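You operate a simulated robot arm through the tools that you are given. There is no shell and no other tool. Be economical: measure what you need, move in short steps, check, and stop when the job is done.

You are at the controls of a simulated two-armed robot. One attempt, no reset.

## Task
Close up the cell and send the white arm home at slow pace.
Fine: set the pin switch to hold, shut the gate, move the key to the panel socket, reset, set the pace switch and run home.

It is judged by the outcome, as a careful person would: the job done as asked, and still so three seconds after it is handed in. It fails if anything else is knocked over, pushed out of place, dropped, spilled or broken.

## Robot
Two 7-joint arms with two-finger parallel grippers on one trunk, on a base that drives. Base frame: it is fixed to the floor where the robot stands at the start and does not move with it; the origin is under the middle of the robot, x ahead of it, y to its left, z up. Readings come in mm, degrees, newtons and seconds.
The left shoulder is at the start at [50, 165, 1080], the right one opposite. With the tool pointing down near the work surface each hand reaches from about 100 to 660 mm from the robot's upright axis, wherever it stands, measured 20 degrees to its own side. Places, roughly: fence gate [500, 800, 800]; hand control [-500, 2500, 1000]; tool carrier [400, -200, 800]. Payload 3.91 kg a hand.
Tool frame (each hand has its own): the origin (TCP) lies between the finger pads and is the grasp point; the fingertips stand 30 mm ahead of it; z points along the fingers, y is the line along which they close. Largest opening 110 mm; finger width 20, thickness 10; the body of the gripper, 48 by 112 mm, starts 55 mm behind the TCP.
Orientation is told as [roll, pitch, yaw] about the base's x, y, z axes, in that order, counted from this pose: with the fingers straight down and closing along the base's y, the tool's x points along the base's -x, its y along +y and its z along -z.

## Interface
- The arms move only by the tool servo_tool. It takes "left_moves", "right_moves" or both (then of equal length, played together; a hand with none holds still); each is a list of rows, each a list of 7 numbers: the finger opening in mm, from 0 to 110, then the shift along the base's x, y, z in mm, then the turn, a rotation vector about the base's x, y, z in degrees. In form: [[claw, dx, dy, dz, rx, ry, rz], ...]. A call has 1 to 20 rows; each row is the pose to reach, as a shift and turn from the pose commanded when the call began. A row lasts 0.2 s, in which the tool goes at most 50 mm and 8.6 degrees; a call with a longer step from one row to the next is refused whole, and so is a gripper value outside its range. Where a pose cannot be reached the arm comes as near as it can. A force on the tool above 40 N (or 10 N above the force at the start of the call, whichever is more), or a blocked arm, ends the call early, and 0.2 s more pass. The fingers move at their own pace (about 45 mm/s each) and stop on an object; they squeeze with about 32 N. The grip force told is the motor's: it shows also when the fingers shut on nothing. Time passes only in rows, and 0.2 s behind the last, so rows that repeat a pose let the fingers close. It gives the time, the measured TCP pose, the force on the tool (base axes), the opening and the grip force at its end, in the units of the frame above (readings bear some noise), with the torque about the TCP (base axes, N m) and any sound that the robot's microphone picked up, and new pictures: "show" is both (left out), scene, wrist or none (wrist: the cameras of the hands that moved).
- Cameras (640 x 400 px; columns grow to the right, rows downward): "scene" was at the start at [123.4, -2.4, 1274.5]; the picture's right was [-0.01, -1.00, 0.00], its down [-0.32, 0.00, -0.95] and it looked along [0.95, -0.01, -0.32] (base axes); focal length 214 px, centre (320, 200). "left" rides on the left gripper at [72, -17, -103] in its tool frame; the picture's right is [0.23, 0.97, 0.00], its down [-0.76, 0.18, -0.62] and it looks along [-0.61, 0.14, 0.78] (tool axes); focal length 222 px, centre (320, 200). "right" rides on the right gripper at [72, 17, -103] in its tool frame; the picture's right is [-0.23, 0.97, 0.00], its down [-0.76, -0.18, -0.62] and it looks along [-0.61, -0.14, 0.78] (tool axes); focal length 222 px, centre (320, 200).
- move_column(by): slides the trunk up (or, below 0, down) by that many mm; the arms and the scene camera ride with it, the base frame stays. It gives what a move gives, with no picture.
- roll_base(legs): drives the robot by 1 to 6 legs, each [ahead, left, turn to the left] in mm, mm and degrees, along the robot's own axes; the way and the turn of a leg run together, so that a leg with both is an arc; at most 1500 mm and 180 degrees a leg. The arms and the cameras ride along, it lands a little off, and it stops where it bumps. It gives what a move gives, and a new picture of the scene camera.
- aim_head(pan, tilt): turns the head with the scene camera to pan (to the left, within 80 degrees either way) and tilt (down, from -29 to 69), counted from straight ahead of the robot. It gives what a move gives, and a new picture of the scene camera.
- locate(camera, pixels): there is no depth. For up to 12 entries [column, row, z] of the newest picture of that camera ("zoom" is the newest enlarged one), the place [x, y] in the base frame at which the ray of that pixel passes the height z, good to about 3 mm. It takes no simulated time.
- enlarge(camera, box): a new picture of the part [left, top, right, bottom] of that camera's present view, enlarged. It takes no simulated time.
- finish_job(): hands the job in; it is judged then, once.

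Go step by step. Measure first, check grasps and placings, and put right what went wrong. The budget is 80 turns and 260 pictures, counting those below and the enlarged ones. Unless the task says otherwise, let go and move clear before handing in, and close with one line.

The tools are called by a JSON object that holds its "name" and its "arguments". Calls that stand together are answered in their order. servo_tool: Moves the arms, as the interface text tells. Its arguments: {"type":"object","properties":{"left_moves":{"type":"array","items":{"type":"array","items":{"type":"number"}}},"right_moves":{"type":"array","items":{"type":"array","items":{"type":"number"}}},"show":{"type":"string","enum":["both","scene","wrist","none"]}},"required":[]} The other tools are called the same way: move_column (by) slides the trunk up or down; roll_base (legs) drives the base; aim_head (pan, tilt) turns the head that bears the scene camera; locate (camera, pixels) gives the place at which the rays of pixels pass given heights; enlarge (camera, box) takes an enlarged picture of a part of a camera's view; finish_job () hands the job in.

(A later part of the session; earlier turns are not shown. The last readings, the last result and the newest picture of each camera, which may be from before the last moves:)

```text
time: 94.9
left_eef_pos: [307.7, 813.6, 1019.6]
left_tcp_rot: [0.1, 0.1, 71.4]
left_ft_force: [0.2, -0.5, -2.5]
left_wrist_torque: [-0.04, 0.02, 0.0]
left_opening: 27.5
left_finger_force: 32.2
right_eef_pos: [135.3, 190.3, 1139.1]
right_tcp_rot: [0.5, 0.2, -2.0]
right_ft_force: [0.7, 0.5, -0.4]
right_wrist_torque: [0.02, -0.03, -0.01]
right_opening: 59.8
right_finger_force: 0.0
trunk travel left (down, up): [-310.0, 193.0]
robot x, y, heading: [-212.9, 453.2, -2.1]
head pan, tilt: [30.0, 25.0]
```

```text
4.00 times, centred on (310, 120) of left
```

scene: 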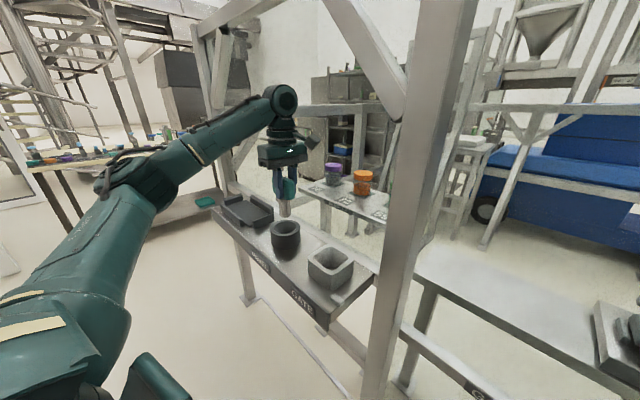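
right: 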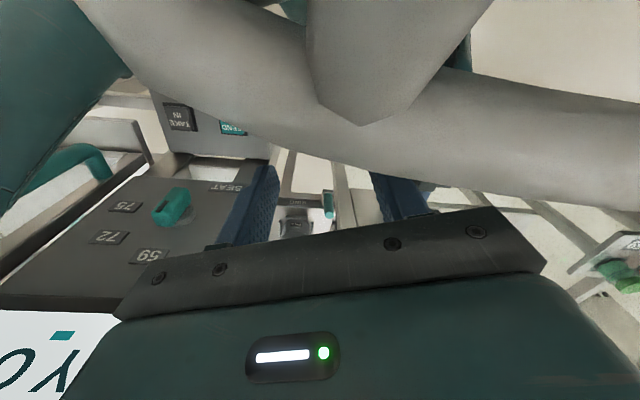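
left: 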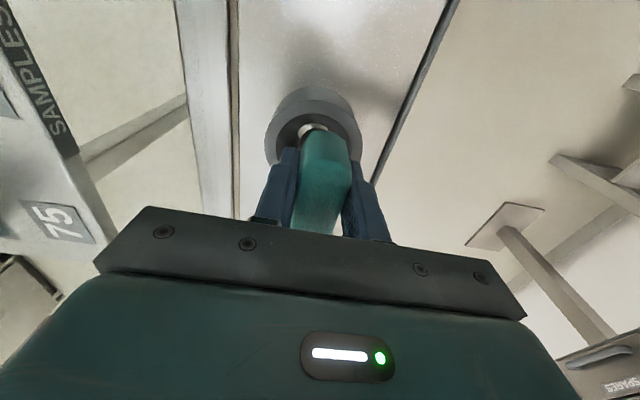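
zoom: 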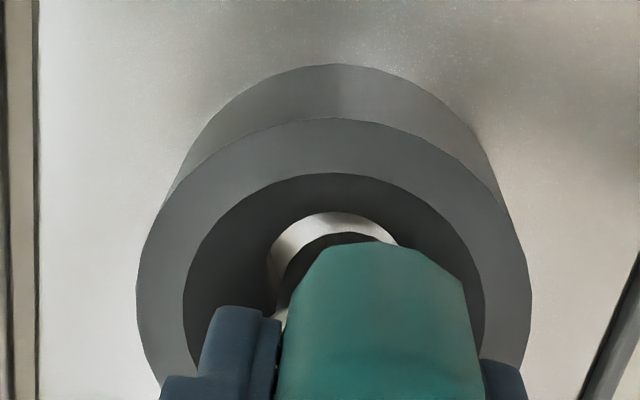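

Plug is in the mouth, no contact forces. Continue lowering gently.

{"name": "servo_tool", "arguments": {"left_moves": [[0, 0, 0, -7, 0, 0, 0], [0, 0, 0, -14, 0, 0, 0], [0, 0, 0, -21, 0, 0, 0], [0, 0, 0, -28, 0, 0, 0]], "show": "wrist"}}

{"name": "enlarge", "arguments": {"camera": "scene", "box": [240, 180, 340, 250]}}

{"name": "enlarge", "arguments": {"camera": "left", "box": [260, 70, 360, 170]}}

```text
time: 95.9
left_eef_pos: [307.5, 814.4, 993.7]
left_tcp_rot: [-0.1, 0.0, 71.4]
left_ft_force: [7.3, 1.9, 6.3]
left_wrist_torque: [0.23, -0.51, -0.09]
left_opening: 27.9
left_finger_force: 31.4
right_eef_pos: [135.7, 189.7, 1138.3]
right_tcp_rot: [0.5, 0.3, -2.0]
right_ft_force: [0.0, 0.7, 0.3]
right_wrist_torque: [-0.02, -0.02, -0.01]
right_opening: 60.1
right_finger_force: 0.0
trunk travel left (down, up): [-310.0, 193.0]
robot x, y, heading: [-206.3, 450.2, -1.9]
head pan, tilt: [30.0, 25.0]
```

left: 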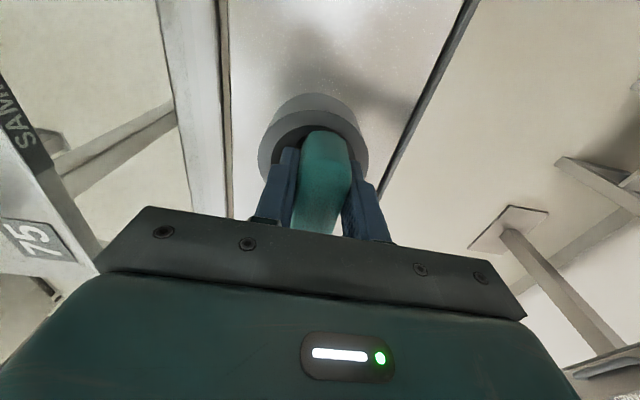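

```text
5.71 times, centred on (290, 215) of scene
```

zoom: 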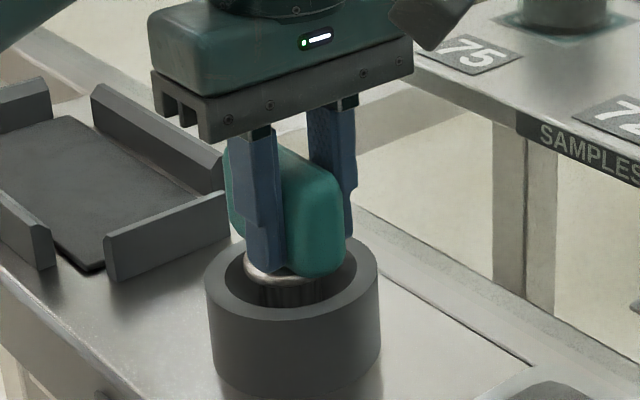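

```text
4.00 times, centred on (310, 120) of left
```

zoom: 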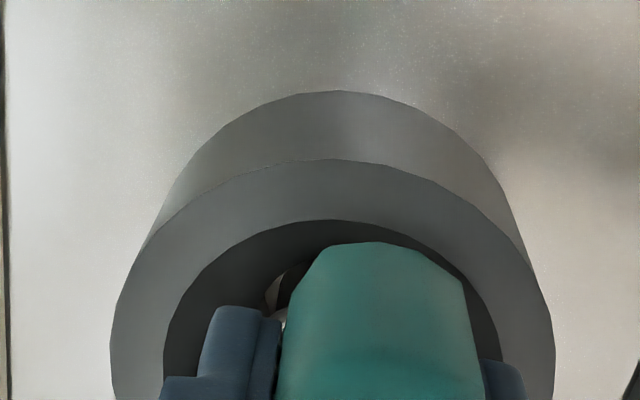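

TCP z 993.7 equals the seated height at GATE, with light contact. Press a little further.

{"name": "servo_tool", "arguments": {"left_moves": [[0, 0, 0, -4, 0, 0, 0], [0, 0, 0, -8, 0, 0, 0], [0, 0, 0, -10, 0, 0, 0]], "show": "none"}}

{"name": "enlarge", "arguments": {"camera": "scene", "box": [200, 160, 360, 280]}}

```text
time: 96.7
left_eef_pos: [307.4, 813.1, 993.1]
left_tcp_rot: [-0.9, -0.1, 71.4]
left_ft_force: [-4.4, -2.4, 12.6]
left_wrist_torque: [-0.07, 0.34, -0.01]
left_opening: 27.5
left_finger_force: 32.0
right_eef_pos: [133.9, 189.3, 1138.5]
right_tcp_rot: [0.6, 0.3, -2.0]
right_ft_force: [0.1, 0.1, -0.5]
right_wrist_torque: [0.0, -0.01, -0.03]
right_opening: 59.8
right_finger_force: 0.1
trunk travel left (down, up): [-310.0, 193.0]
robot x, y, heading: [-209.2, 451.7, -1.9]
head pan, tilt: [30.0, 25.0]
stopped in row 3 (left hand): the force on the tool passed its limit at 45 N (the readings are from after the stop); the commanded pose is now the measured one
```

```text
3.33 times, centred on (280, 220) of scene
```

zoom: 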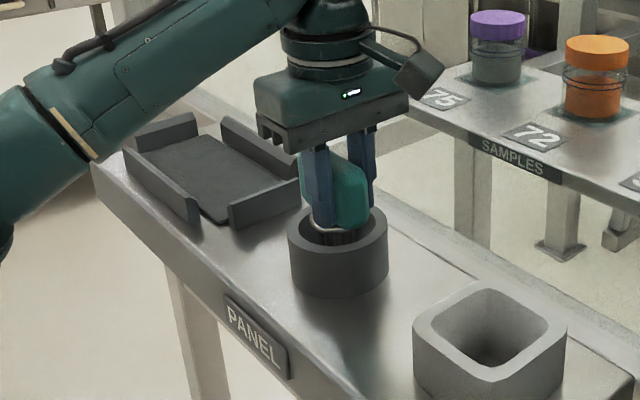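

It stops at 993 – same seated height as in GATE. Release, rise, and check the key and the status screens.

{"name": "servo_tool", "arguments": {"left_moves": [[60, 0, 0, 2, 0, 0, 0], [60, 0, 0, 2, 0, 0, 0], [60, 0, 0, 2, 0, 0, 0], [60, 0, 0, 30, 0, 0, 0], [60, 0, 0, 60, 0, 0, 0], [60, 0, 0, 100, 0, 0, 0], [60, 0, 0, 140, 0, 0, 0]], "show": "both"}}

{"name": "enlarge", "arguments": {"camera": "scene", "box": [220, 180, 340, 260]}}

{"name": "aim_head", "arguments": {"pan": -60, "tilt": 5}}

{"name": "aim_head", "arguments": {"pan": 75, "tilt": 10}}

```text
time: 98.2
left_eef_pos: [306.8, 812.8, 1129.1]
left_tcp_rot: [-0.5, 0.0, 71.3]
left_ft_force: [0.2, -0.8, -1.2]
left_wrist_torque: [0.0, -0.03, 0.01]
left_opening: 59.7
left_finger_force: 0.0
right_eef_pos: [135.4, 188.9, 1137.9]
right_tcp_rot: [0.6, 0.3, -2.0]
right_ft_force: [1.6, 0.1, 0.5]
right_wrist_torque: [0.01, 0.02, -0.02]
right_opening: 59.9
right_finger_force: 0.0
trunk travel left (down, up): [-310.0, 193.0]
robot x, y, heading: [-207.5, 450.6, -2.0]
head pan, tilt: [30.0, 25.0]
```

scene: 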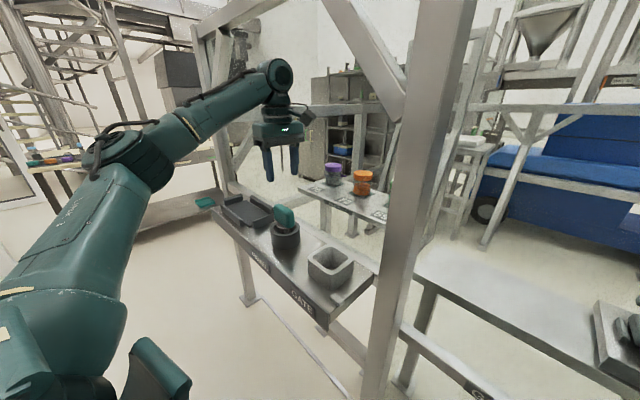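
left: 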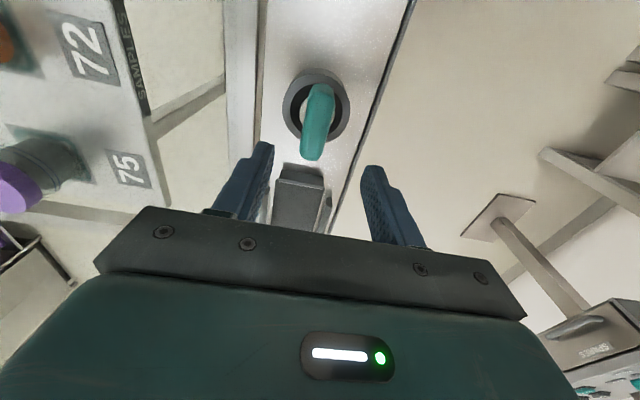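

```text
5.00 times, centred on (280, 220) of scene
```

zoom: 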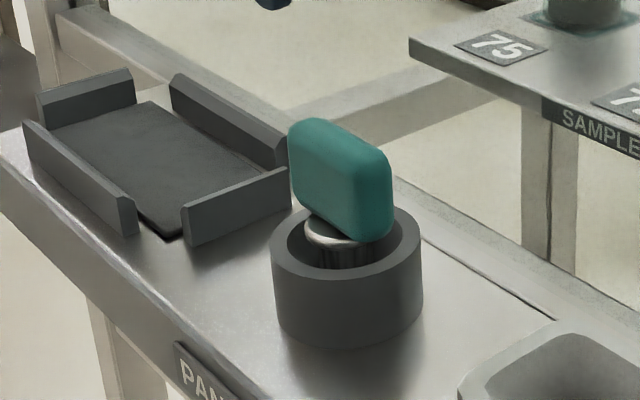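

```text
time: 99.9
left_eef_pos: [307.4, 814.9, 1128.6]
left_tcp_rot: [-0.6, 0.0, 71.2]
left_ft_force: [-0.3, 0.6, -0.4]
left_wrist_torque: [0.01, -0.02, 0.0]
left_opening: 60.0
left_finger_force: 0.0
right_eef_pos: [134.7, 190.3, 1138.5]
right_tcp_rot: [0.6, 0.3, -1.9]
right_ft_force: [0.4, -0.2, 0.4]
right_wrist_torque: [0.02, 0.01, -0.04]
right_opening: 59.8
right_finger_force: 0.1
trunk travel left (down, up): [-310.0, 193.0]
robot x, y, heading: [-210.6, 451.5, -2.1]
head pan, tilt: [-60.0, 5.0]
```

scene: 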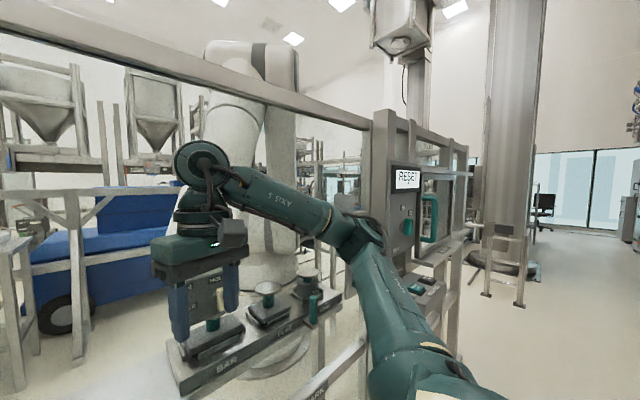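

```text
time: 102.1
left_eef_pos: [307.4, 815.1, 1127.3]
left_tcp_rot: [-0.6, 0.0, 71.3]
left_ft_force: [-0.2, -0.1, -0.1]
left_wrist_torque: [-0.01, 0.03, -0.03]
left_opening: 59.7
left_finger_force: 0.1
right_eef_pos: [134.6, 190.6, 1137.0]
right_tcp_rot: [0.5, 0.4, -2.0]
right_ft_force: [-0.5, 0.3, -0.3]
right_wrist_torque: [0.01, -0.01, 0.02]
right_opening: 59.8
right_finger_force: 0.0
trunk travel left (down, up): [-310.0, 193.0]
robot x, y, heading: [-210.6, 451.3, -1.8]
head pan, tilt: [75.0, 10.0]
```

scene: 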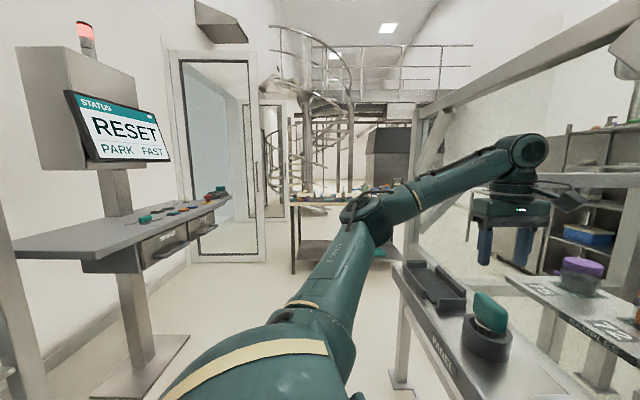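

Screen now shows RESET: the key is accepted. Back off and drive to the hand control, facing +y.

{"name": "roll_base", "arguments": {"legs": [[-280, 0, 0], [0, 0, 92], [1050, 0, 0]]}}

{"name": "aim_head", "arguments": {"pan": 0, "tilt": 15}}

```text
time: 111.3
left_eef_pos: [-837.2, 1690.8, 1160.5]
left_tcp_rot: [-2.5, -1.8, 165.2]
left_ft_force: [0.6, -0.3, -0.8]
left_wrist_torque: [0.06, 0.03, 0.02]
left_opening: 59.8
left_finger_force: 0.0
right_eef_pos: [-200.3, 1552.2, 1139.4]
right_tcp_rot: [2.3, -1.1, 90.8]
right_ft_force: [0.3, 0.8, 0.2]
right_wrist_torque: [0.0, 0.02, 0.0]
right_opening: 60.0
right_finger_force: 0.1
trunk travel left (down, up): [-310.0, 193.0]
robot x, y, heading: [-465.9, 1213.5, 91.2]
head pan, tilt: [75.0, 10.0]
stopped in leg 3: the robot was blocked; the commanded pose is now the measured one
```

scene: 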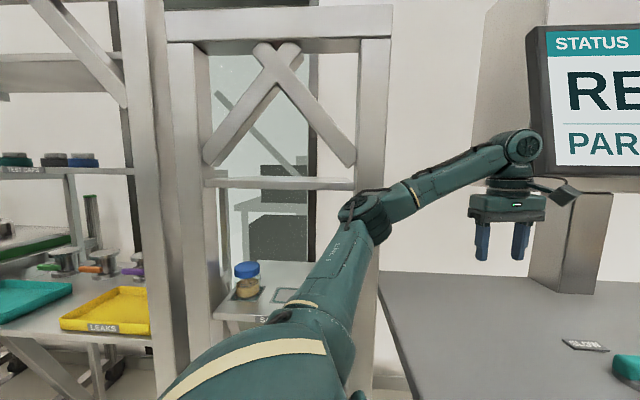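

```text
time: 112.8
left_eef_pos: [-837.4, 1693.6, 1160.2]
left_tcp_rot: [-2.3, -2.0, 165.3]
left_ft_force: [0.2, -0.7, 0.8]
left_wrist_torque: [-0.02, 0.01, 0.01]
left_opening: 59.9
left_finger_force: 0.1
right_eef_pos: [-198.6, 1550.8, 1139.4]
right_tcp_rot: [2.5, -1.3, 90.7]
right_ft_force: [0.0, 0.1, 0.4]
right_wrist_torque: [0.0, -0.02, 0.01]
right_opening: 60.0
right_finger_force: 0.0
trunk travel left (down, up): [-310.0, 193.0]
robot x, y, heading: [-474.5, 1218.5, 90.6]
head pan, tilt: [0.0, 15.0]
```

scene: 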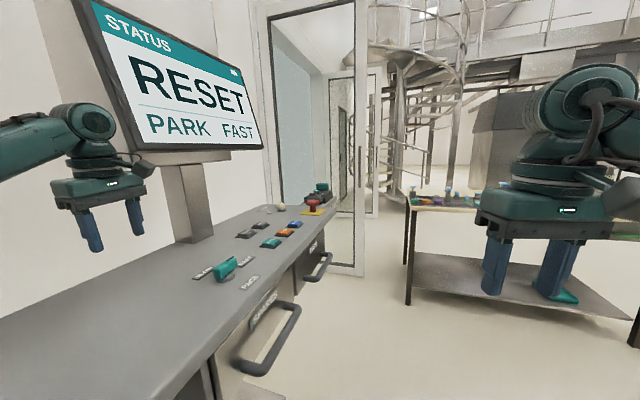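

The base touched the desk's near end; back off. The desk faces +x, so I should stand at its right side facing −x. Measure controls first.

{"name": "roll_base", "arguments": {"legs": [[-150, 0, 0]]}}

{"name": "enlarge", "arguments": {"camera": "scene", "box": [160, 170, 360, 320]}}

{"name": "locate", "arguments": {"camera": "scene", "pixels": [[230, 255, 900], [230, 255, 1000], [300, 205, 900], [300, 205, 1000], [180, 330, 900], [330, 195, 900]]}}

```text
time: 114.2
left_eef_pos: [-866.9, 1570.7, 1131.4]
left_tcp_rot: [-1.0, 0.5, 165.3]
left_ft_force: [-0.2, -0.2, 0.7]
left_wrist_torque: [0.04, 0.0, -0.03]
left_opening: 60.2
left_finger_force: 0.1
right_eef_pos: [-224.1, 1428.5, 1137.0]
right_tcp_rot: [0.6, 0.2, 90.5]
right_ft_force: [0.9, -0.9, 0.4]
right_wrist_torque: [0.02, 0.01, 0.02]
right_opening: 60.0
right_finger_force: 0.0
trunk travel left (down, up): [-310.0, 193.0]
robot x, y, heading: [-472.3, 1072.5, 90.7]
head pan, tilt: [0.0, 15.0]
```

scene: 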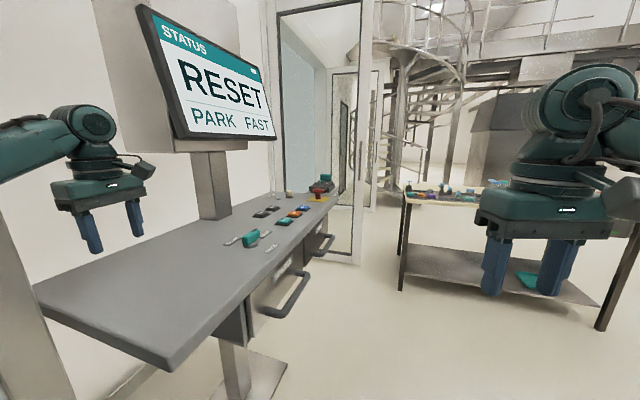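

```text
2.67 times, centred on (260, 245) of scene
```

zoom: 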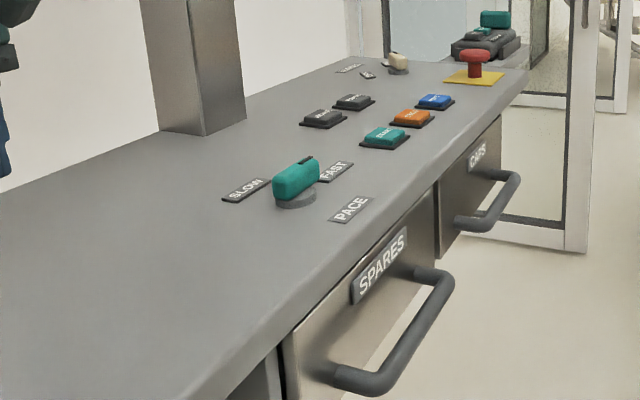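

```text
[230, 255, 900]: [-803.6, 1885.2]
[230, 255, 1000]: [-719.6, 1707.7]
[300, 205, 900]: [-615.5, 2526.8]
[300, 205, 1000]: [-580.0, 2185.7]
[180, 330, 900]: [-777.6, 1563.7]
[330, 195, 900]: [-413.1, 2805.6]
```

Locate desk edge, controls and the neighbouring bench legs in the present view.

{"name": "locate", "arguments": {"camera": "scene", "pixels": [[165, 370, 950], [335, 203, 950], [250, 240, 950], [250, 240, 900], [285, 221, 950], [318, 197, 950], [402, 290, 0], [640, 330, 0], [262, 205, 950], [300, 278, 850], [285, 368, 0], [220, 398, 0]]}}

{"name": "enlarge", "arguments": {"camera": "scene", "box": [210, 170, 350, 260]}}

```text
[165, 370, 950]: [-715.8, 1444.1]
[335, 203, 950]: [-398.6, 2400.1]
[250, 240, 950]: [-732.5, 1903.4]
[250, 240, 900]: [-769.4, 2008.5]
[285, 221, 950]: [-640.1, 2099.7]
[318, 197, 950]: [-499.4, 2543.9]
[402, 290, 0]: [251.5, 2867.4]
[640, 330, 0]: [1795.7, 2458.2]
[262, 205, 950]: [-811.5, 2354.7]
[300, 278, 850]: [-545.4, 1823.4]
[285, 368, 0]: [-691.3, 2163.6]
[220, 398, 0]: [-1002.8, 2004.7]
```

```text
4.44 times, centred on (280, 215) of scene
```

zoom: 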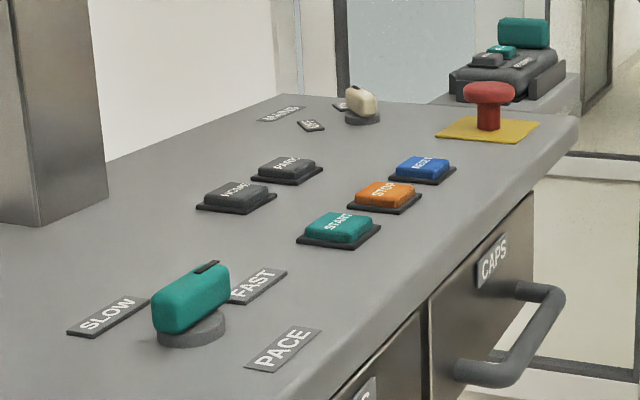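

Desk edge runs from (-716,1444) to (-399,2400), so it faces (0.949,-0.315). I'll tuck the left hand and drive to a stand 400 mm off the edge, facing 161.6°.

{"name": "servo_tool", "arguments": {"left_moves": [[60, 30, -30, 0, 0, 0, 0], [60, 60, -60, 0, 0, 0, 0], [60, 90, -90, 0, 0, 0, 0], [60, 120, -120, 0, 0, 0, 0], [60, 130, -130, 20, 0, 0, 0]], "show": "none"}}

{"name": "roll_base", "arguments": {"legs": [[0, -340, 0], [690, 0, 0], [0, 0, 71]]}}

{"name": "aim_head", "arguments": {"pan": 0, "tilt": 30}}

```text
time: 115.3
left_eef_pos: [-735.2, 1442.2, 1152.2]
left_tcp_rot: [-1.0, 0.5, 165.4]
left_ft_force: [-0.2, -0.6, 0.2]
left_wrist_torque: [0.01, 0.0, 0.03]
left_opening: 59.8
left_finger_force: 0.0
right_eef_pos: [-225.0, 1428.7, 1136.8]
right_tcp_rot: [0.6, 0.2, 90.6]
right_ft_force: [0.0, -0.3, -0.8]
right_wrist_torque: [-0.01, 0.02, -0.01]
right_opening: 60.1
right_finger_force: 0.0
trunk travel left (down, up): [-310.0, 193.0]
robot x, y, heading: [-470.9, 1067.9, 90.5]
head pan, tilt: [0.0, 15.0]
```

```text
time: 125.4
left_eef_pos: [-571.5, 1631.5, 1151.1]
left_tcp_rot: [-1.0, 0.5, -123.7]
left_ft_force: [0.3, -0.6, -0.7]
left_wrist_torque: [-0.02, 0.0, 0.01]
left_opening: 60.1
left_finger_force: 0.2
right_eef_pos: [-395.2, 2107.7, 1138.6]
right_tcp_rot: [0.6, 0.2, 161.6]
right_ft_force: [-0.5, 0.7, -0.3]
right_wrist_torque: [0.04, -0.04, -0.02]
right_opening: 60.1
right_finger_force: 0.0
trunk travel left (down, up): [-310.0, 193.0]
robot x, y, heading: [-139.2, 1759.3, 161.8]
head pan, tilt: [0.0, 15.0]
```

scene: 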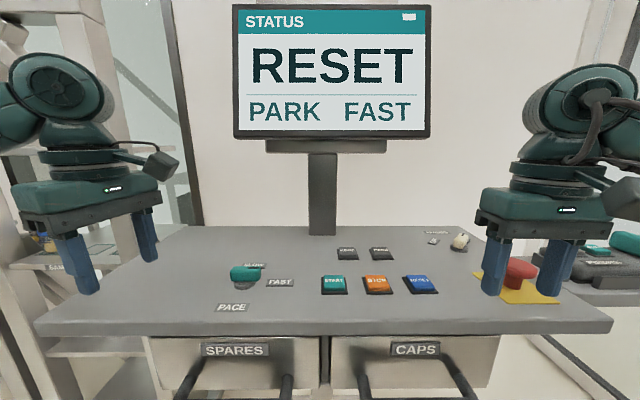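

```text
time: 126.1
left_eef_pos: [-572.9, 1631.0, 1151.1]
left_tcp_rot: [-1.0, 0.5, -123.7]
left_ft_force: [0.1, 0.8, 0.0]
left_wrist_torque: [0.02, 0.01, 0.01]
left_opening: 60.0
left_finger_force: 0.2
right_eef_pos: [-395.3, 2106.8, 1138.1]
right_tcp_rot: [0.6, 0.4, 161.6]
right_ft_force: [0.0, 0.4, 0.6]
right_wrist_torque: [0.0, 0.02, 0.04]
right_opening: 60.0
right_finger_force: 0.0
trunk travel left (down, up): [-310.0, 193.0]
robot x, y, heading: [-140.1, 1759.4, 161.7]
head pan, tilt: [0.0, 30.0]
```

scene: 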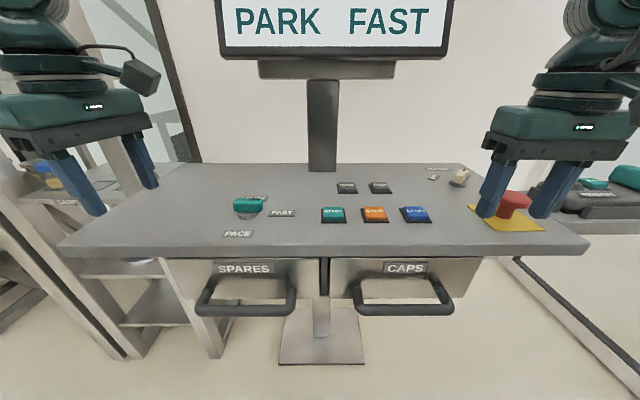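

Perfect stand. Zoom to read labels and locate controls.

{"name": "enlarge", "arguments": {"camera": "scene", "box": [210, 160, 450, 250]}}

{"name": "enlarge", "arguments": {"camera": "scene", "box": [320, 165, 440, 240]}}

{"name": "enlarge", "arguments": {"camera": "scene", "box": [210, 180, 310, 250]}}

{"name": "servo_tool", "arguments": {"left_moves": [[60, 0, 0, 0, 0, 0, 0]], "right_moves": [[60, 0, 0, 0, 0, 0, 0]], "show": "wrist"}}

{"name": "locate", "arguments": {"camera": "scene", "pixels": [[334, 213, 950], [334, 213, 900], [416, 213, 950], [416, 213, 900], [248, 205, 950], [248, 205, 900], [375, 213, 950], [282, 213, 950], [380, 187, 950], [347, 187, 950]]}}

```text
2.67 times, centred on (330, 205) of scene
```

zoom: 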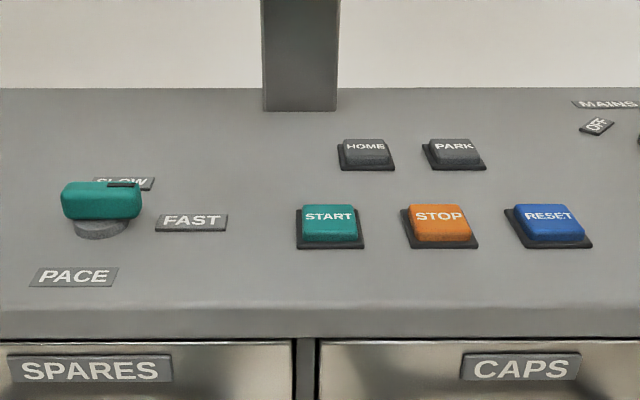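

```text
5.33 times, centred on (380, 202) of scene
```

zoom: 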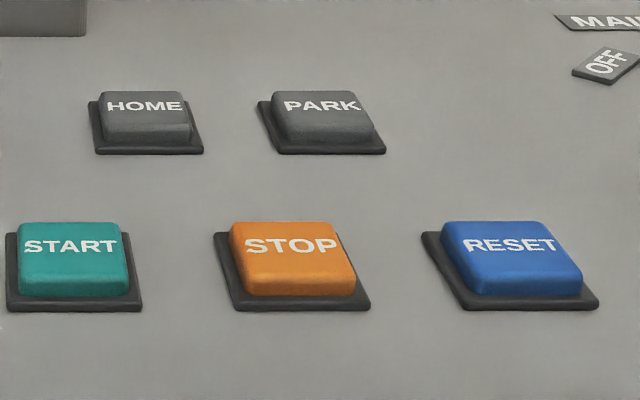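

```text
5.71 times, centred on (260, 215) of scene
```

zoom: 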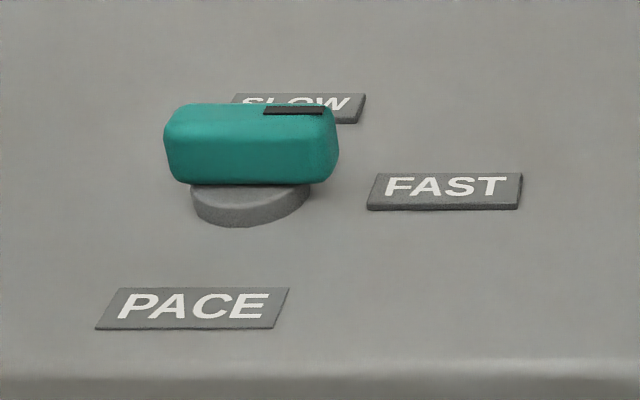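

```text
time: 126.5
left_eef_pos: [-572.6, 1629.9, 1151.4]
left_tcp_rot: [-0.9, 0.5, -123.7]
left_ft_force: [-0.1, -0.1, -0.5]
left_wrist_torque: [0.0, 0.01, 0.0]
left_opening: 60.0
left_finger_force: 0.1
right_eef_pos: [-394.3, 2108.0, 1137.7]
right_tcp_rot: [0.5, 0.3, 161.5]
right_ft_force: [0.3, 0.7, -0.2]
right_wrist_torque: [0.01, -0.03, -0.04]
right_opening: 60.1
right_finger_force: 0.0
trunk travel left (down, up): [-310.0, 193.0]
robot x, y, heading: [-139.4, 1762.4, 161.7]
head pan, tilt: [0.0, 30.0]
```

right: 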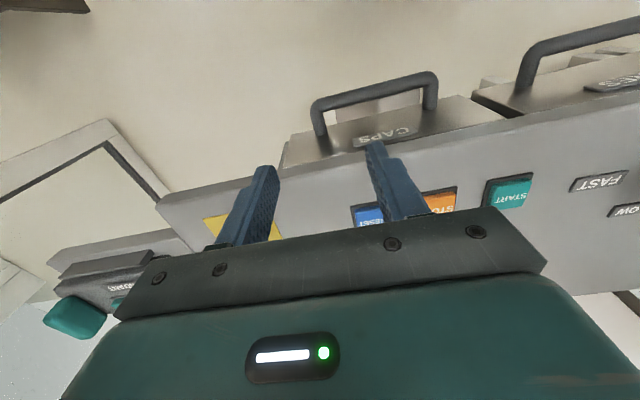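
left: 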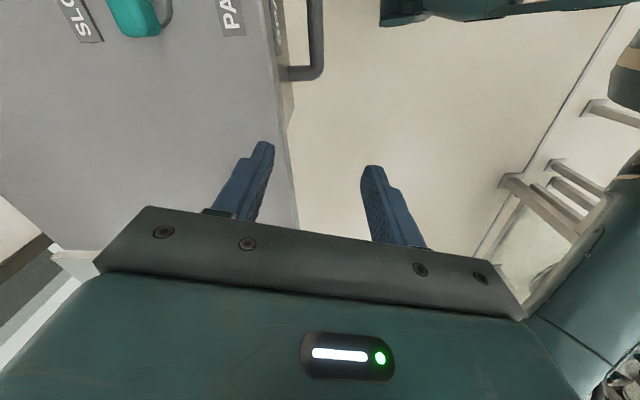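

```text
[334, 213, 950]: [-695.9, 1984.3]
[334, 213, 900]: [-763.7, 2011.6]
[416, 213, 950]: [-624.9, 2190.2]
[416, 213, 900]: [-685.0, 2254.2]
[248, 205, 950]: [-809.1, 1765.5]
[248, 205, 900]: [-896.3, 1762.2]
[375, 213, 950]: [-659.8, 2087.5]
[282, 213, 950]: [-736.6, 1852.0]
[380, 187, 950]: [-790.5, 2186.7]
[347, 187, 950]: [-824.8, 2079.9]
```

The buttons read HOME, PARK, START, STOP, RESET; PACE knob on FAST. Triangulate with the right wrist view.

{"name": "locate", "arguments": {"camera": "right", "pixels": [[510, 192, 950], [510, 192, 900], [369, 215, 950], [369, 215, 900], [599, 182, 950], [599, 182, 900]]}}

{"name": "locate", "arguments": {"camera": "left", "pixels": [[132, 5, 980], [132, 5, 930], [232, 18, 950], [232, 18, 900], [85, 20, 900], [85, 20, 950]]}}

{"name": "locate", "arguments": {"camera": "scene", "pixels": [[238, 233, 950], [238, 233, 900], [282, 213, 900]]}}

```text
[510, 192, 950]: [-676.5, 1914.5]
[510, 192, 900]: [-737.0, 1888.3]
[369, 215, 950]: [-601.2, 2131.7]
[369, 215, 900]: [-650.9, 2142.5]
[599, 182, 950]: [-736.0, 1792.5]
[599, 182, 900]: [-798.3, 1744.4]
```

```text
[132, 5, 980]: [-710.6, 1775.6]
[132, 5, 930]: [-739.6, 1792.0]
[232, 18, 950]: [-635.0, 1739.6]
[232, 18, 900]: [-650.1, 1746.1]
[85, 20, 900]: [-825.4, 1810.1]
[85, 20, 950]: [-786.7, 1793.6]
```

```text
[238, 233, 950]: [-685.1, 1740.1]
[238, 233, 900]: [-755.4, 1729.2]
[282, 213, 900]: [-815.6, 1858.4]
```

START ≈(-603,1949,1015), RESET ≈(-553,2120,1010), knob ≈(-686,1768,1020), SLOW label is behind the knob (turn +90° about z). Bring the right hand, closed, over RESET.

{"name": "servo_tool", "arguments": {"right_moves": [[30, -40, 3, 0, 0, 0, 0], [0, -80, 6, 0, 0, 0, 0], [0, -120, 9, -10, 0, 0, 0], [0, -159, 12, -30, 0, 0, 0], [0, -159, 12, -55, 0, 0, 0], [0, -159, 12, -65, 0, 0, 0]], "show": "both"}}

{"name": "enlarge", "arguments": {"camera": "scene", "box": [340, 130, 500, 250]}}

```text
time: 127.9
left_eef_pos: [-572.0, 1630.3, 1152.7]
left_tcp_rot: [-1.0, 0.5, -123.7]
left_ft_force: [0.5, 0.2, 0.5]
left_wrist_torque: [-0.04, -0.01, 0.01]
left_opening: 60.0
left_finger_force: 0.0
right_eef_pos: [-555.2, 2118.7, 1072.7]
right_tcp_rot: [0.6, 0.2, 161.5]
right_ft_force: [0.4, -0.2, -0.8]
right_wrist_torque: [0.01, 0.01, 0.0]
right_opening: 0.0
right_finger_force: 32.1
trunk travel left (down, up): [-310.0, 193.0]
robot x, y, heading: [-137.4, 1760.3, 161.6]
head pan, tilt: [0.0, 30.0]
```

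scene: 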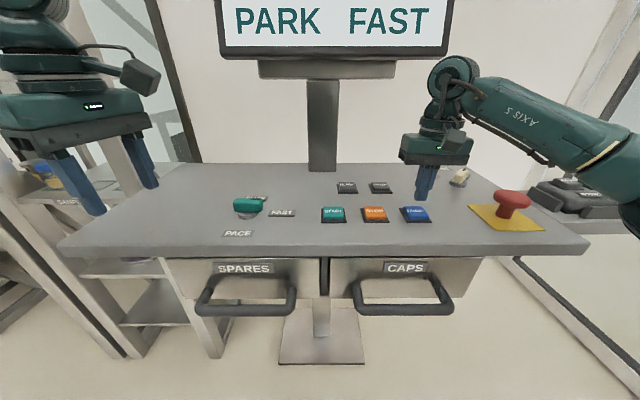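
right: 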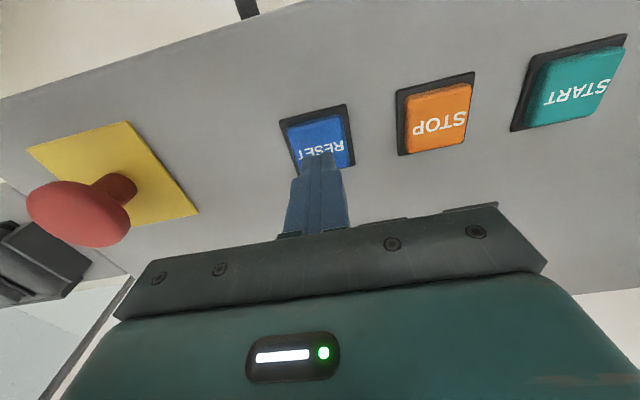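

```text
3.33 times, centred on (420, 190) of scene
```

zoom: 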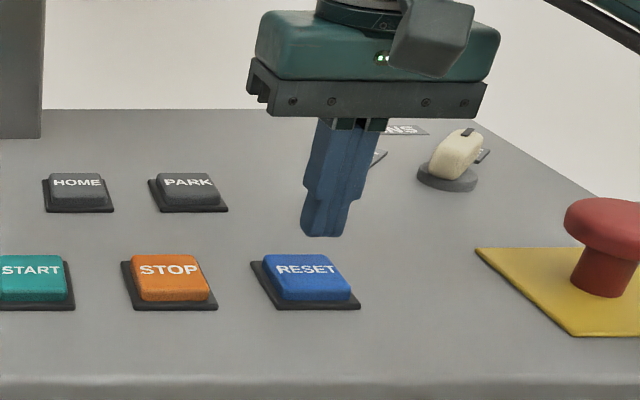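

Tip is right over RESET (wrist (318,140)). Press gently, then rise.

{"name": "servo_tool", "arguments": {"right_moves": [[0, 0, 0, -14, 0, 0, 0], [0, 0, 0, -24, 0, 0, 0], [0, 0, 0, -29, 0, 0, 0], [0, 0, 0, -33, 0, 0, 0], [0, 0, 0, -36, 0, 0, 0], [0, 0, 0, -39, 0, 0, 0], [0, 0, 0, -42, 0, 0, 0]], "show": "scene"}}

```text
time: 129.5
left_eef_pos: [-571.6, 1629.6, 1152.6]
left_tcp_rot: [-1.1, 0.5, -123.6]
left_ft_force: [0.4, 0.3, 0.0]
left_wrist_torque: [-0.01, -0.02, 0.01]
left_opening: 60.2
left_finger_force: 0.0
right_eef_pos: [-554.5, 2119.2, 1034.9]
right_tcp_rot: [0.7, -0.3, 161.6]
right_ft_force: [-5.2, 5.4, 31.2]
right_wrist_torque: [0.15, 0.1, 0.22]
right_opening: 0.2
right_finger_force: 32.2
trunk travel left (down, up): [-310.0, 193.0]
robot x, y, heading: [-137.0, 1758.5, 161.7]
head pan, tilt: [0.0, 30.0]
heard: click
```

scene: 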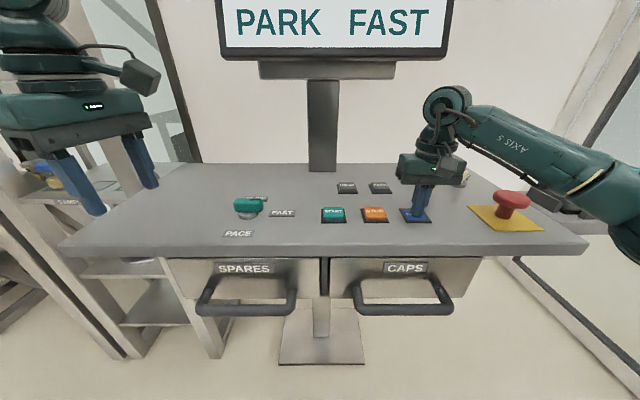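

Heard a click. Raise the hand and read the screen; meanwhile bring the left hand toward the knob.

{"name": "servo_tool", "arguments": {"right_moves": [[0, 0, 0, 10, 0, 0, 0], [0, 0, 0, 40, 0, 0, 0], [0, 0, 0, 70, 0, 0, 0], [0, 0, 0, 80, 0, 0, 0], [0, 0, 0, 80, 0, 0, 0]], "left_moves": [[60, -20, 20, 0, 0, 0, 0], [60, -40, 45, 0, 0, 0, 0], [60, -60, 75, 0, 0, 0, 0], [60, -80, 100, 0, 0, 0, 0], [60, -100, 120, -20, 0, 0, 0]], "show": "wrist"}}

{"name": "aim_head", "arguments": {"pan": 0, "tilt": 22}}

{"name": "enlarge", "arguments": {"camera": "left", "box": [160, 0, 480, 200]}}

```text
time: 130.7
left_eef_pos: [-670.6, 1749.0, 1130.6]
left_tcp_rot: [-0.9, 0.6, -123.6]
left_ft_force: [-0.5, 0.3, 0.5]
left_wrist_torque: [-0.01, -0.03, -0.03]
left_opening: 60.2
left_finger_force: 0.1
right_eef_pos: [-554.6, 2120.6, 1111.0]
right_tcp_rot: [0.6, 0.3, 161.7]
right_ft_force: [-1.3, -0.5, -0.3]
right_wrist_torque: [0.02, 0.02, -0.02]
right_opening: 0.0
right_finger_force: 32.0
trunk travel left (down, up): [-310.0, 193.0]
robot x, y, heading: [-138.2, 1763.9, 162.0]
head pan, tilt: [0.0, 30.0]
```

right: 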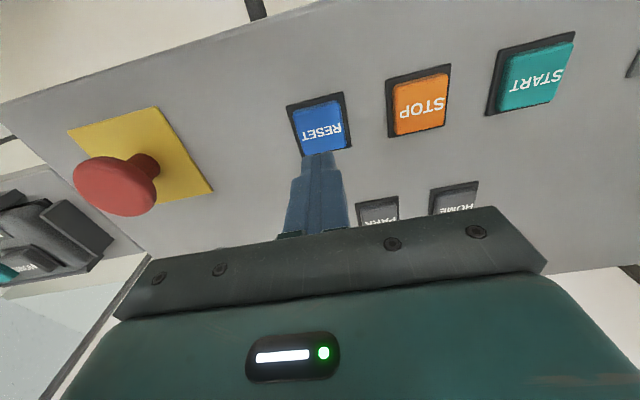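
left: 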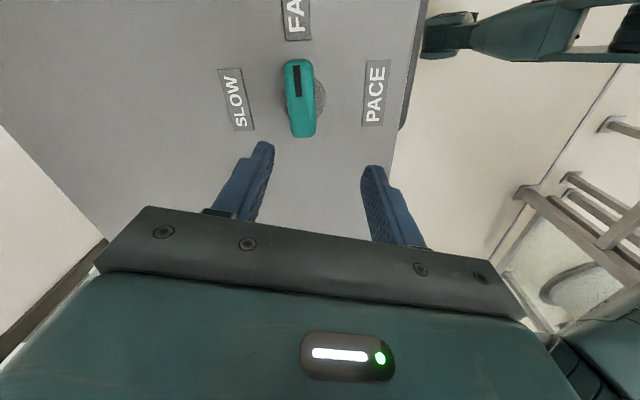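

```text
time: 131.4
left_eef_pos: [-669.8, 1748.1, 1131.3]
left_tcp_rot: [-1.1, 0.5, -123.8]
left_ft_force: [-0.1, 0.0, 0.2]
left_wrist_torque: [-0.03, -0.04, -0.01]
left_opening: 59.9
left_finger_force: 0.1
right_eef_pos: [-554.3, 2118.0, 1110.4]
right_tcp_rot: [0.6, 0.3, 161.6]
right_ft_force: [0.0, -0.5, 0.9]
right_wrist_torque: [-0.01, -0.02, -0.01]
right_opening: 0.0
right_finger_force: 31.9
trunk travel left (down, up): [-310.0, 193.0]
robot x, y, heading: [-136.4, 1760.9, 161.7]
head pan, tilt: [0.0, 22.0]
```

scene: 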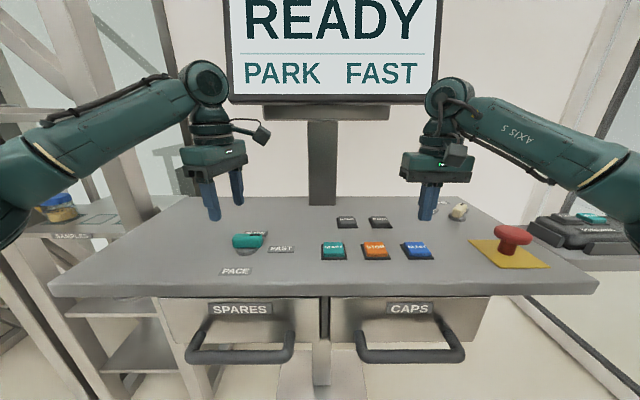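

```text
2.00 times, centred on (320, 100) of left
```

zoom: 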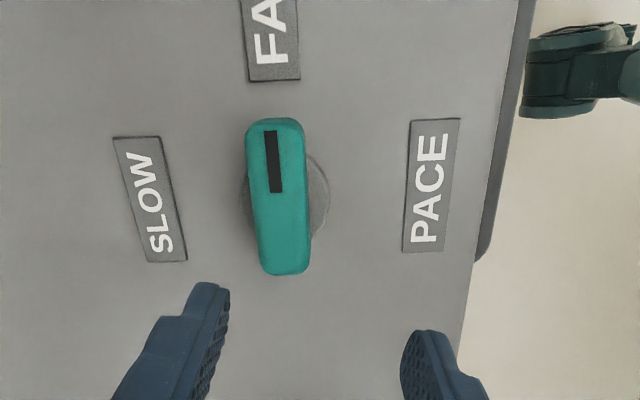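

READY after reset. The left hand's closing line is already across the bar; find the knob centre.

{"name": "locate", "arguments": {"camera": "left", "pixels": [[299, 98, 1025], [299, 98, 1015], [298, 64, 1025], [303, 132, 1025], [303, 100, 1000]]}}

```text
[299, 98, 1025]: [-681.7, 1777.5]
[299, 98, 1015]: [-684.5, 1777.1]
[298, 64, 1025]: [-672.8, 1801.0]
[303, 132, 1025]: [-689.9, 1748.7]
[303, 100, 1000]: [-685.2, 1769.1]
```

Knob centre ≈(-682,1774), needs 15° more yaw. Descend in two stages and grip at TCP z≈1045.

{"name": "servo_tool", "arguments": {"left_moves": [[60, -6, 13, 0, 0, 0, 7.5], [60, -12, 25, 0, 0, 0, 15], [60, -12, 25, -25, 0, 0, 15], [60, -12, 25, -45, 0, 0, 15], [60, -12, 25, -45, 0, 0, 15]], "show": "wrist"}}

{"name": "enlarge", "arguments": {"camera": "scene", "box": [180, 170, 300, 270]}}

```text
time: 132.6
left_eef_pos: [-685.1, 1773.8, 1086.8]
left_tcp_rot: [-1.0, 0.3, -108.6]
left_ft_force: [0.2, -0.3, -0.6]
left_wrist_torque: [0.0, 0.0, 0.04]
left_opening: 60.2
left_finger_force: 0.1
right_eef_pos: [-554.9, 2120.3, 1110.7]
right_tcp_rot: [0.6, 0.3, 161.6]
right_ft_force: [-0.9, -0.4, 0.1]
right_wrist_torque: [-0.03, -0.02, 0.02]
right_opening: 0.1
right_finger_force: 31.8
trunk travel left (down, up): [-310.0, 193.0]
robot x, y, heading: [-138.4, 1760.2, 161.7]
head pan, tilt: [0.0, 22.0]
```

left: 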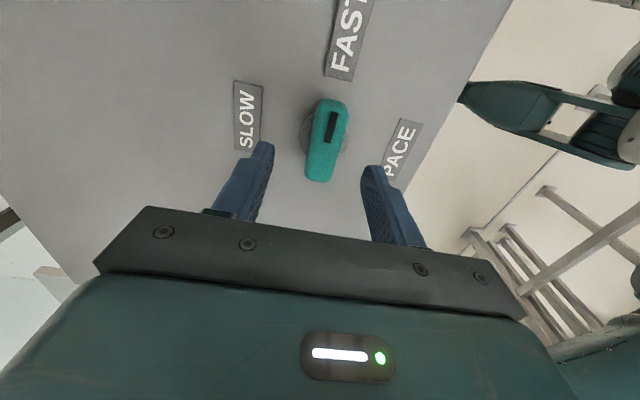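

```text
4.00 times, centred on (240, 220) of scene
```

zoom: 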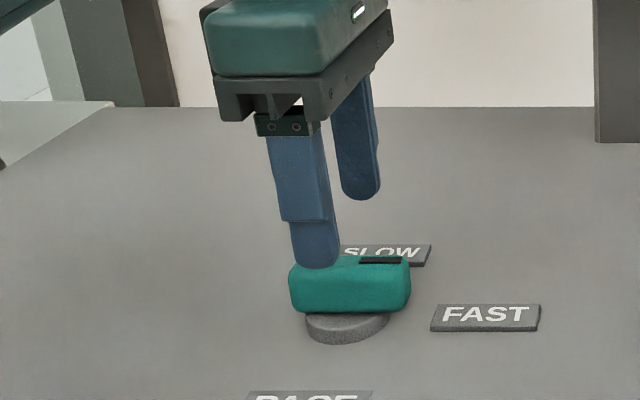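

Aligned (bar centre (326,140) against tool axis (320,143)). Descend and close.

{"name": "servo_tool", "arguments": {"left_moves": [[60, 1, 0, -15, 0, 0, 0], [60, 2, 0, -30, 0, 0, 0], [60, 2, 0, -42, 0, 0, 0], [0, 2, 0, -42, 0, 0, 0], [0, 2, 0, -42, 0, 0, 0], [0, 2, 0, -42, 0, 0, 0], [0, 2, 0, -42, 0, 0, 0]], "show": "wrist"}}

```text
time: 134.2
left_eef_pos: [-681.1, 1774.0, 1044.2]
left_tcp_rot: [-0.9, 0.5, -108.6]
left_ft_force: [9.4, -2.2, -3.1]
left_wrist_torque: [-0.19, -1.19, 0.41]
left_opening: 24.0
left_finger_force: 44.9
right_eef_pos: [-553.7, 2118.3, 1110.2]
right_tcp_rot: [0.6, 0.3, 161.7]
right_ft_force: [0.0, 0.2, 0.3]
right_wrist_torque: [0.03, 0.02, 0.03]
right_opening: 0.2
right_finger_force: 31.3
trunk travel left (down, up): [-310.0, 193.0]
robot x, y, heading: [-132.6, 1760.7, 161.8]
head pan, tilt: [0.0, 22.0]
```

left: 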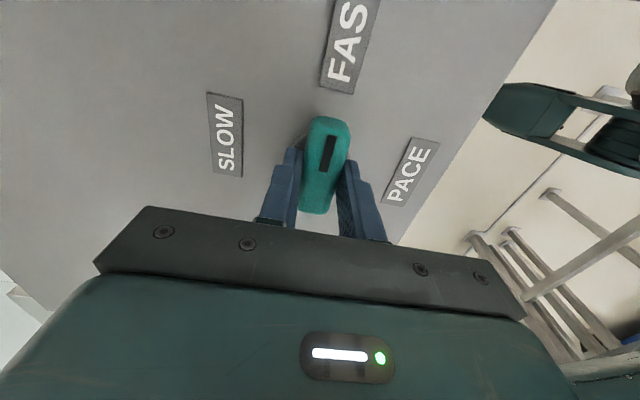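

Gripped (24 mm). Turn +90° about vertical.

{"name": "servo_tool", "arguments": {"left_moves": [[0, 0, 0, 0, 0, 0, 8], [0, 0, 0, 0, 0, 0, 16], [0, 0, 0, 0, 0, 0, 24], [0, 0, 0, 0, 0, 0, 32], [0, 0, 0, 0, 0, 0, 40], [0, 0, 0, 0, 0, 0, 48], [0, 0, 0, 0, 0, 0, 56], [0, 0, 0, 0, 0, 0, 64], [0, 0, 0, 0, 0, 0, 72], [0, 0, 0, 0, 0, 0, 80], [0, 0, 0, 0, 0, 0, 88], [0, 0, 0, 0, 0, 0, 93]], "show": "wrist"}}

```text
time: 135.3
left_eef_pos: [-683.2, 1773.4, 1044.0]
left_tcp_rot: [-0.3, 1.5, -76.5]
left_ft_force: [8.5, 4.9, 9.5]
left_wrist_torque: [-0.91, -1.23, 0.03]
left_opening: 23.6
left_finger_force: 45.3
left hand out of reach, approached as far as the arm can: row 5
right_eef_pos: [-553.3, 2118.8, 1111.9]
right_tcp_rot: [0.5, 0.2, 161.7]
right_ft_force: [0.5, -0.7, -0.7]
right_wrist_torque: [0.02, -0.02, 0.04]
right_opening: 0.0
right_finger_force: 32.1
trunk travel left (down, up): [-310.0, 193.0]
robot x, y, heading: [-137.4, 1760.1, 161.5]
head pan, tilt: [0.0, 22.0]
stopped in row 5 (left hand): the force on the tool passed its limit at 62 N (the readings are from after the stop); the commanded pose is now the measured one
```

left: 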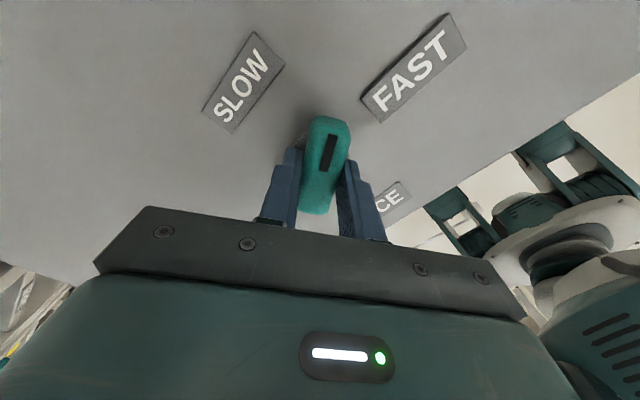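

The wrist reached its limit at 32°. Release, rise, rotate the hand back by −90° to grip the bar by its length.

{"name": "servo_tool", "arguments": {"left_moves": [[50, 0, 0, 0, 0, 0, 0], [80, 0, 0, 0, 0, 0, 0], [80, 0, 0, 20, 0, 0, 0], [80, 0, 0, 50, 0, 0, 0], [80, 0, 0, 60, 0, 0, -8.4], [80, 0, 0, 60, 0, 0, -16.8], [80, 0, 0, 60, 0, 0, -25.2], [80, 0, 0, 60, 0, 0, -33.6], [80, 0, 0, 60, 0, 0, -42], [80, 0, 0, 60, 0, 0, -50.4], [80, 0, 0, 60, 0, 0, -58.8], [80, 0, 0, 60, 0, 0, -67.2], [80, 0, 0, 60, 0, 0, -75.6], [80, 0, 0, 60, 0, 0, -84], [80, 0, 0, 60, 0, 0, -90]], "show": "wrist"}}

{"name": "enlarge", "arguments": {"camera": "left", "box": [200, 30, 440, 210]}}

```text
time: 138.5
left_eef_pos: [-685.9, 1770.7, 1102.4]
left_tcp_rot: [-0.4, 1.4, -166.1]
left_ft_force: [-0.2, 0.0, -0.1]
left_wrist_torque: [0.01, 0.02, -0.02]
left_opening: 80.0
left_finger_force: 0.0
right_eef_pos: [-553.3, 2118.9, 1111.9]
right_tcp_rot: [0.5, 0.3, 161.5]
right_ft_force: [-0.7, 0.6, 0.4]
right_wrist_torque: [0.02, -0.01, 0.03]
right_opening: 0.0
right_finger_force: 31.8
trunk travel left (down, up): [-310.0, 193.0]
robot x, y, heading: [-136.5, 1761.2, 161.9]
head pan, tilt: [0.0, 22.0]
```

left: 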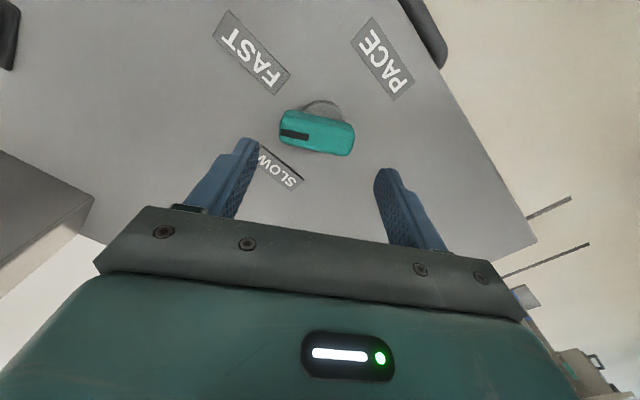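

```text
2.22 times, centred on (320, 120) of left
```

zoom: 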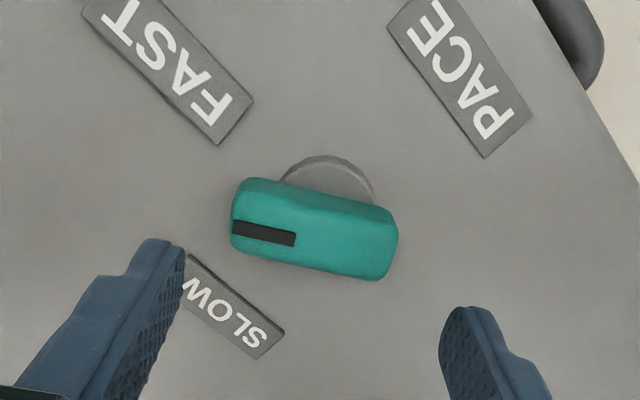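

Knob stayed at ~32°, bar now lies along the closing line and is centred. Descend, close on its ends, and turn +60°.

{"name": "servo_tool", "arguments": {"left_moves": [[84, 0, 1, -20, 0, 0, 0], [84, 0, 2, -40, 0, 0, 0], [84, 0, 2, -58, 0, 0, 0], [0, 0, 2, -58, 0, 0, 0], [0, 0, 2, -58, 0, 0, 0], [0, 0, 2, -58, 0, 0, 0]], "show": "none"}}

{"name": "servo_tool", "arguments": {"left_moves": [[0, 0, 0, 0, 0, 0, 8], [0, 0, 0, 0, 0, 0, 16], [0, 0, 0, 0, 0, 0, 24], [0, 0, 0, 0, 0, 0, 32], [0, 0, 0, 0, 0, 0, 40], [0, 0, 0, 0, 0, 0, 48], [0, 0, 0, 0, 0, 0, 56], [0, 0, 0, 0, 0, 0, 60]], "show": "wrist"}}

```text
time: 139.9
left_eef_pos: [-685.2, 1774.4, 1045.3]
left_tcp_rot: [-0.3, 1.2, -166.1]
left_ft_force: [-1.3, 4.4, -0.1]
left_wrist_torque: [-0.11, 0.33, -0.01]
left_opening: 61.7
left_finger_force: 45.3
right_eef_pos: [-554.5, 2118.7, 1109.9]
right_tcp_rot: [0.6, 0.3, 161.7]
right_ft_force: [-0.4, -0.2, 0.7]
right_wrist_torque: [0.0, 0.01, 0.0]
right_opening: 0.0
right_finger_force: 32.3
trunk travel left (down, up): [-310.0, 193.0]
robot x, y, heading: [-137.1, 1757.8, 161.8]
head pan, tilt: [0.0, 22.0]
```

```text
time: 141.7
left_eef_pos: [-686.3, 1771.9, 1044.6]
left_tcp_rot: [-0.1, 1.3, -105.9]
left_ft_force: [-10.8, -18.4, 3.4]
left_wrist_torque: [-0.5, -0.18, -1.38]
left_opening: 62.3
left_finger_force: 45.2
right_eef_pos: [-554.6, 2117.7, 1110.6]
right_tcp_rot: [0.4, 0.3, 161.5]
right_ft_force: [-0.9, -0.1, 0.6]
right_wrist_torque: [-0.02, 0.01, 0.01]
right_opening: 0.0
right_finger_force: 32.6
trunk travel left (down, up): [-310.0, 193.0]
robot x, y, heading: [-135.3, 1758.8, 161.6]
head pan, tilt: [0.0, 22.0]
5 turns are left
```

left: 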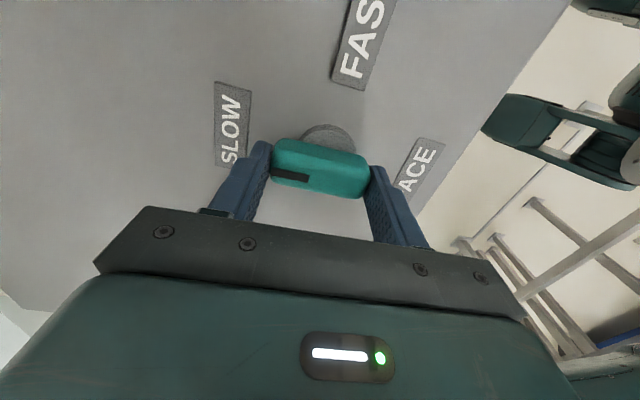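

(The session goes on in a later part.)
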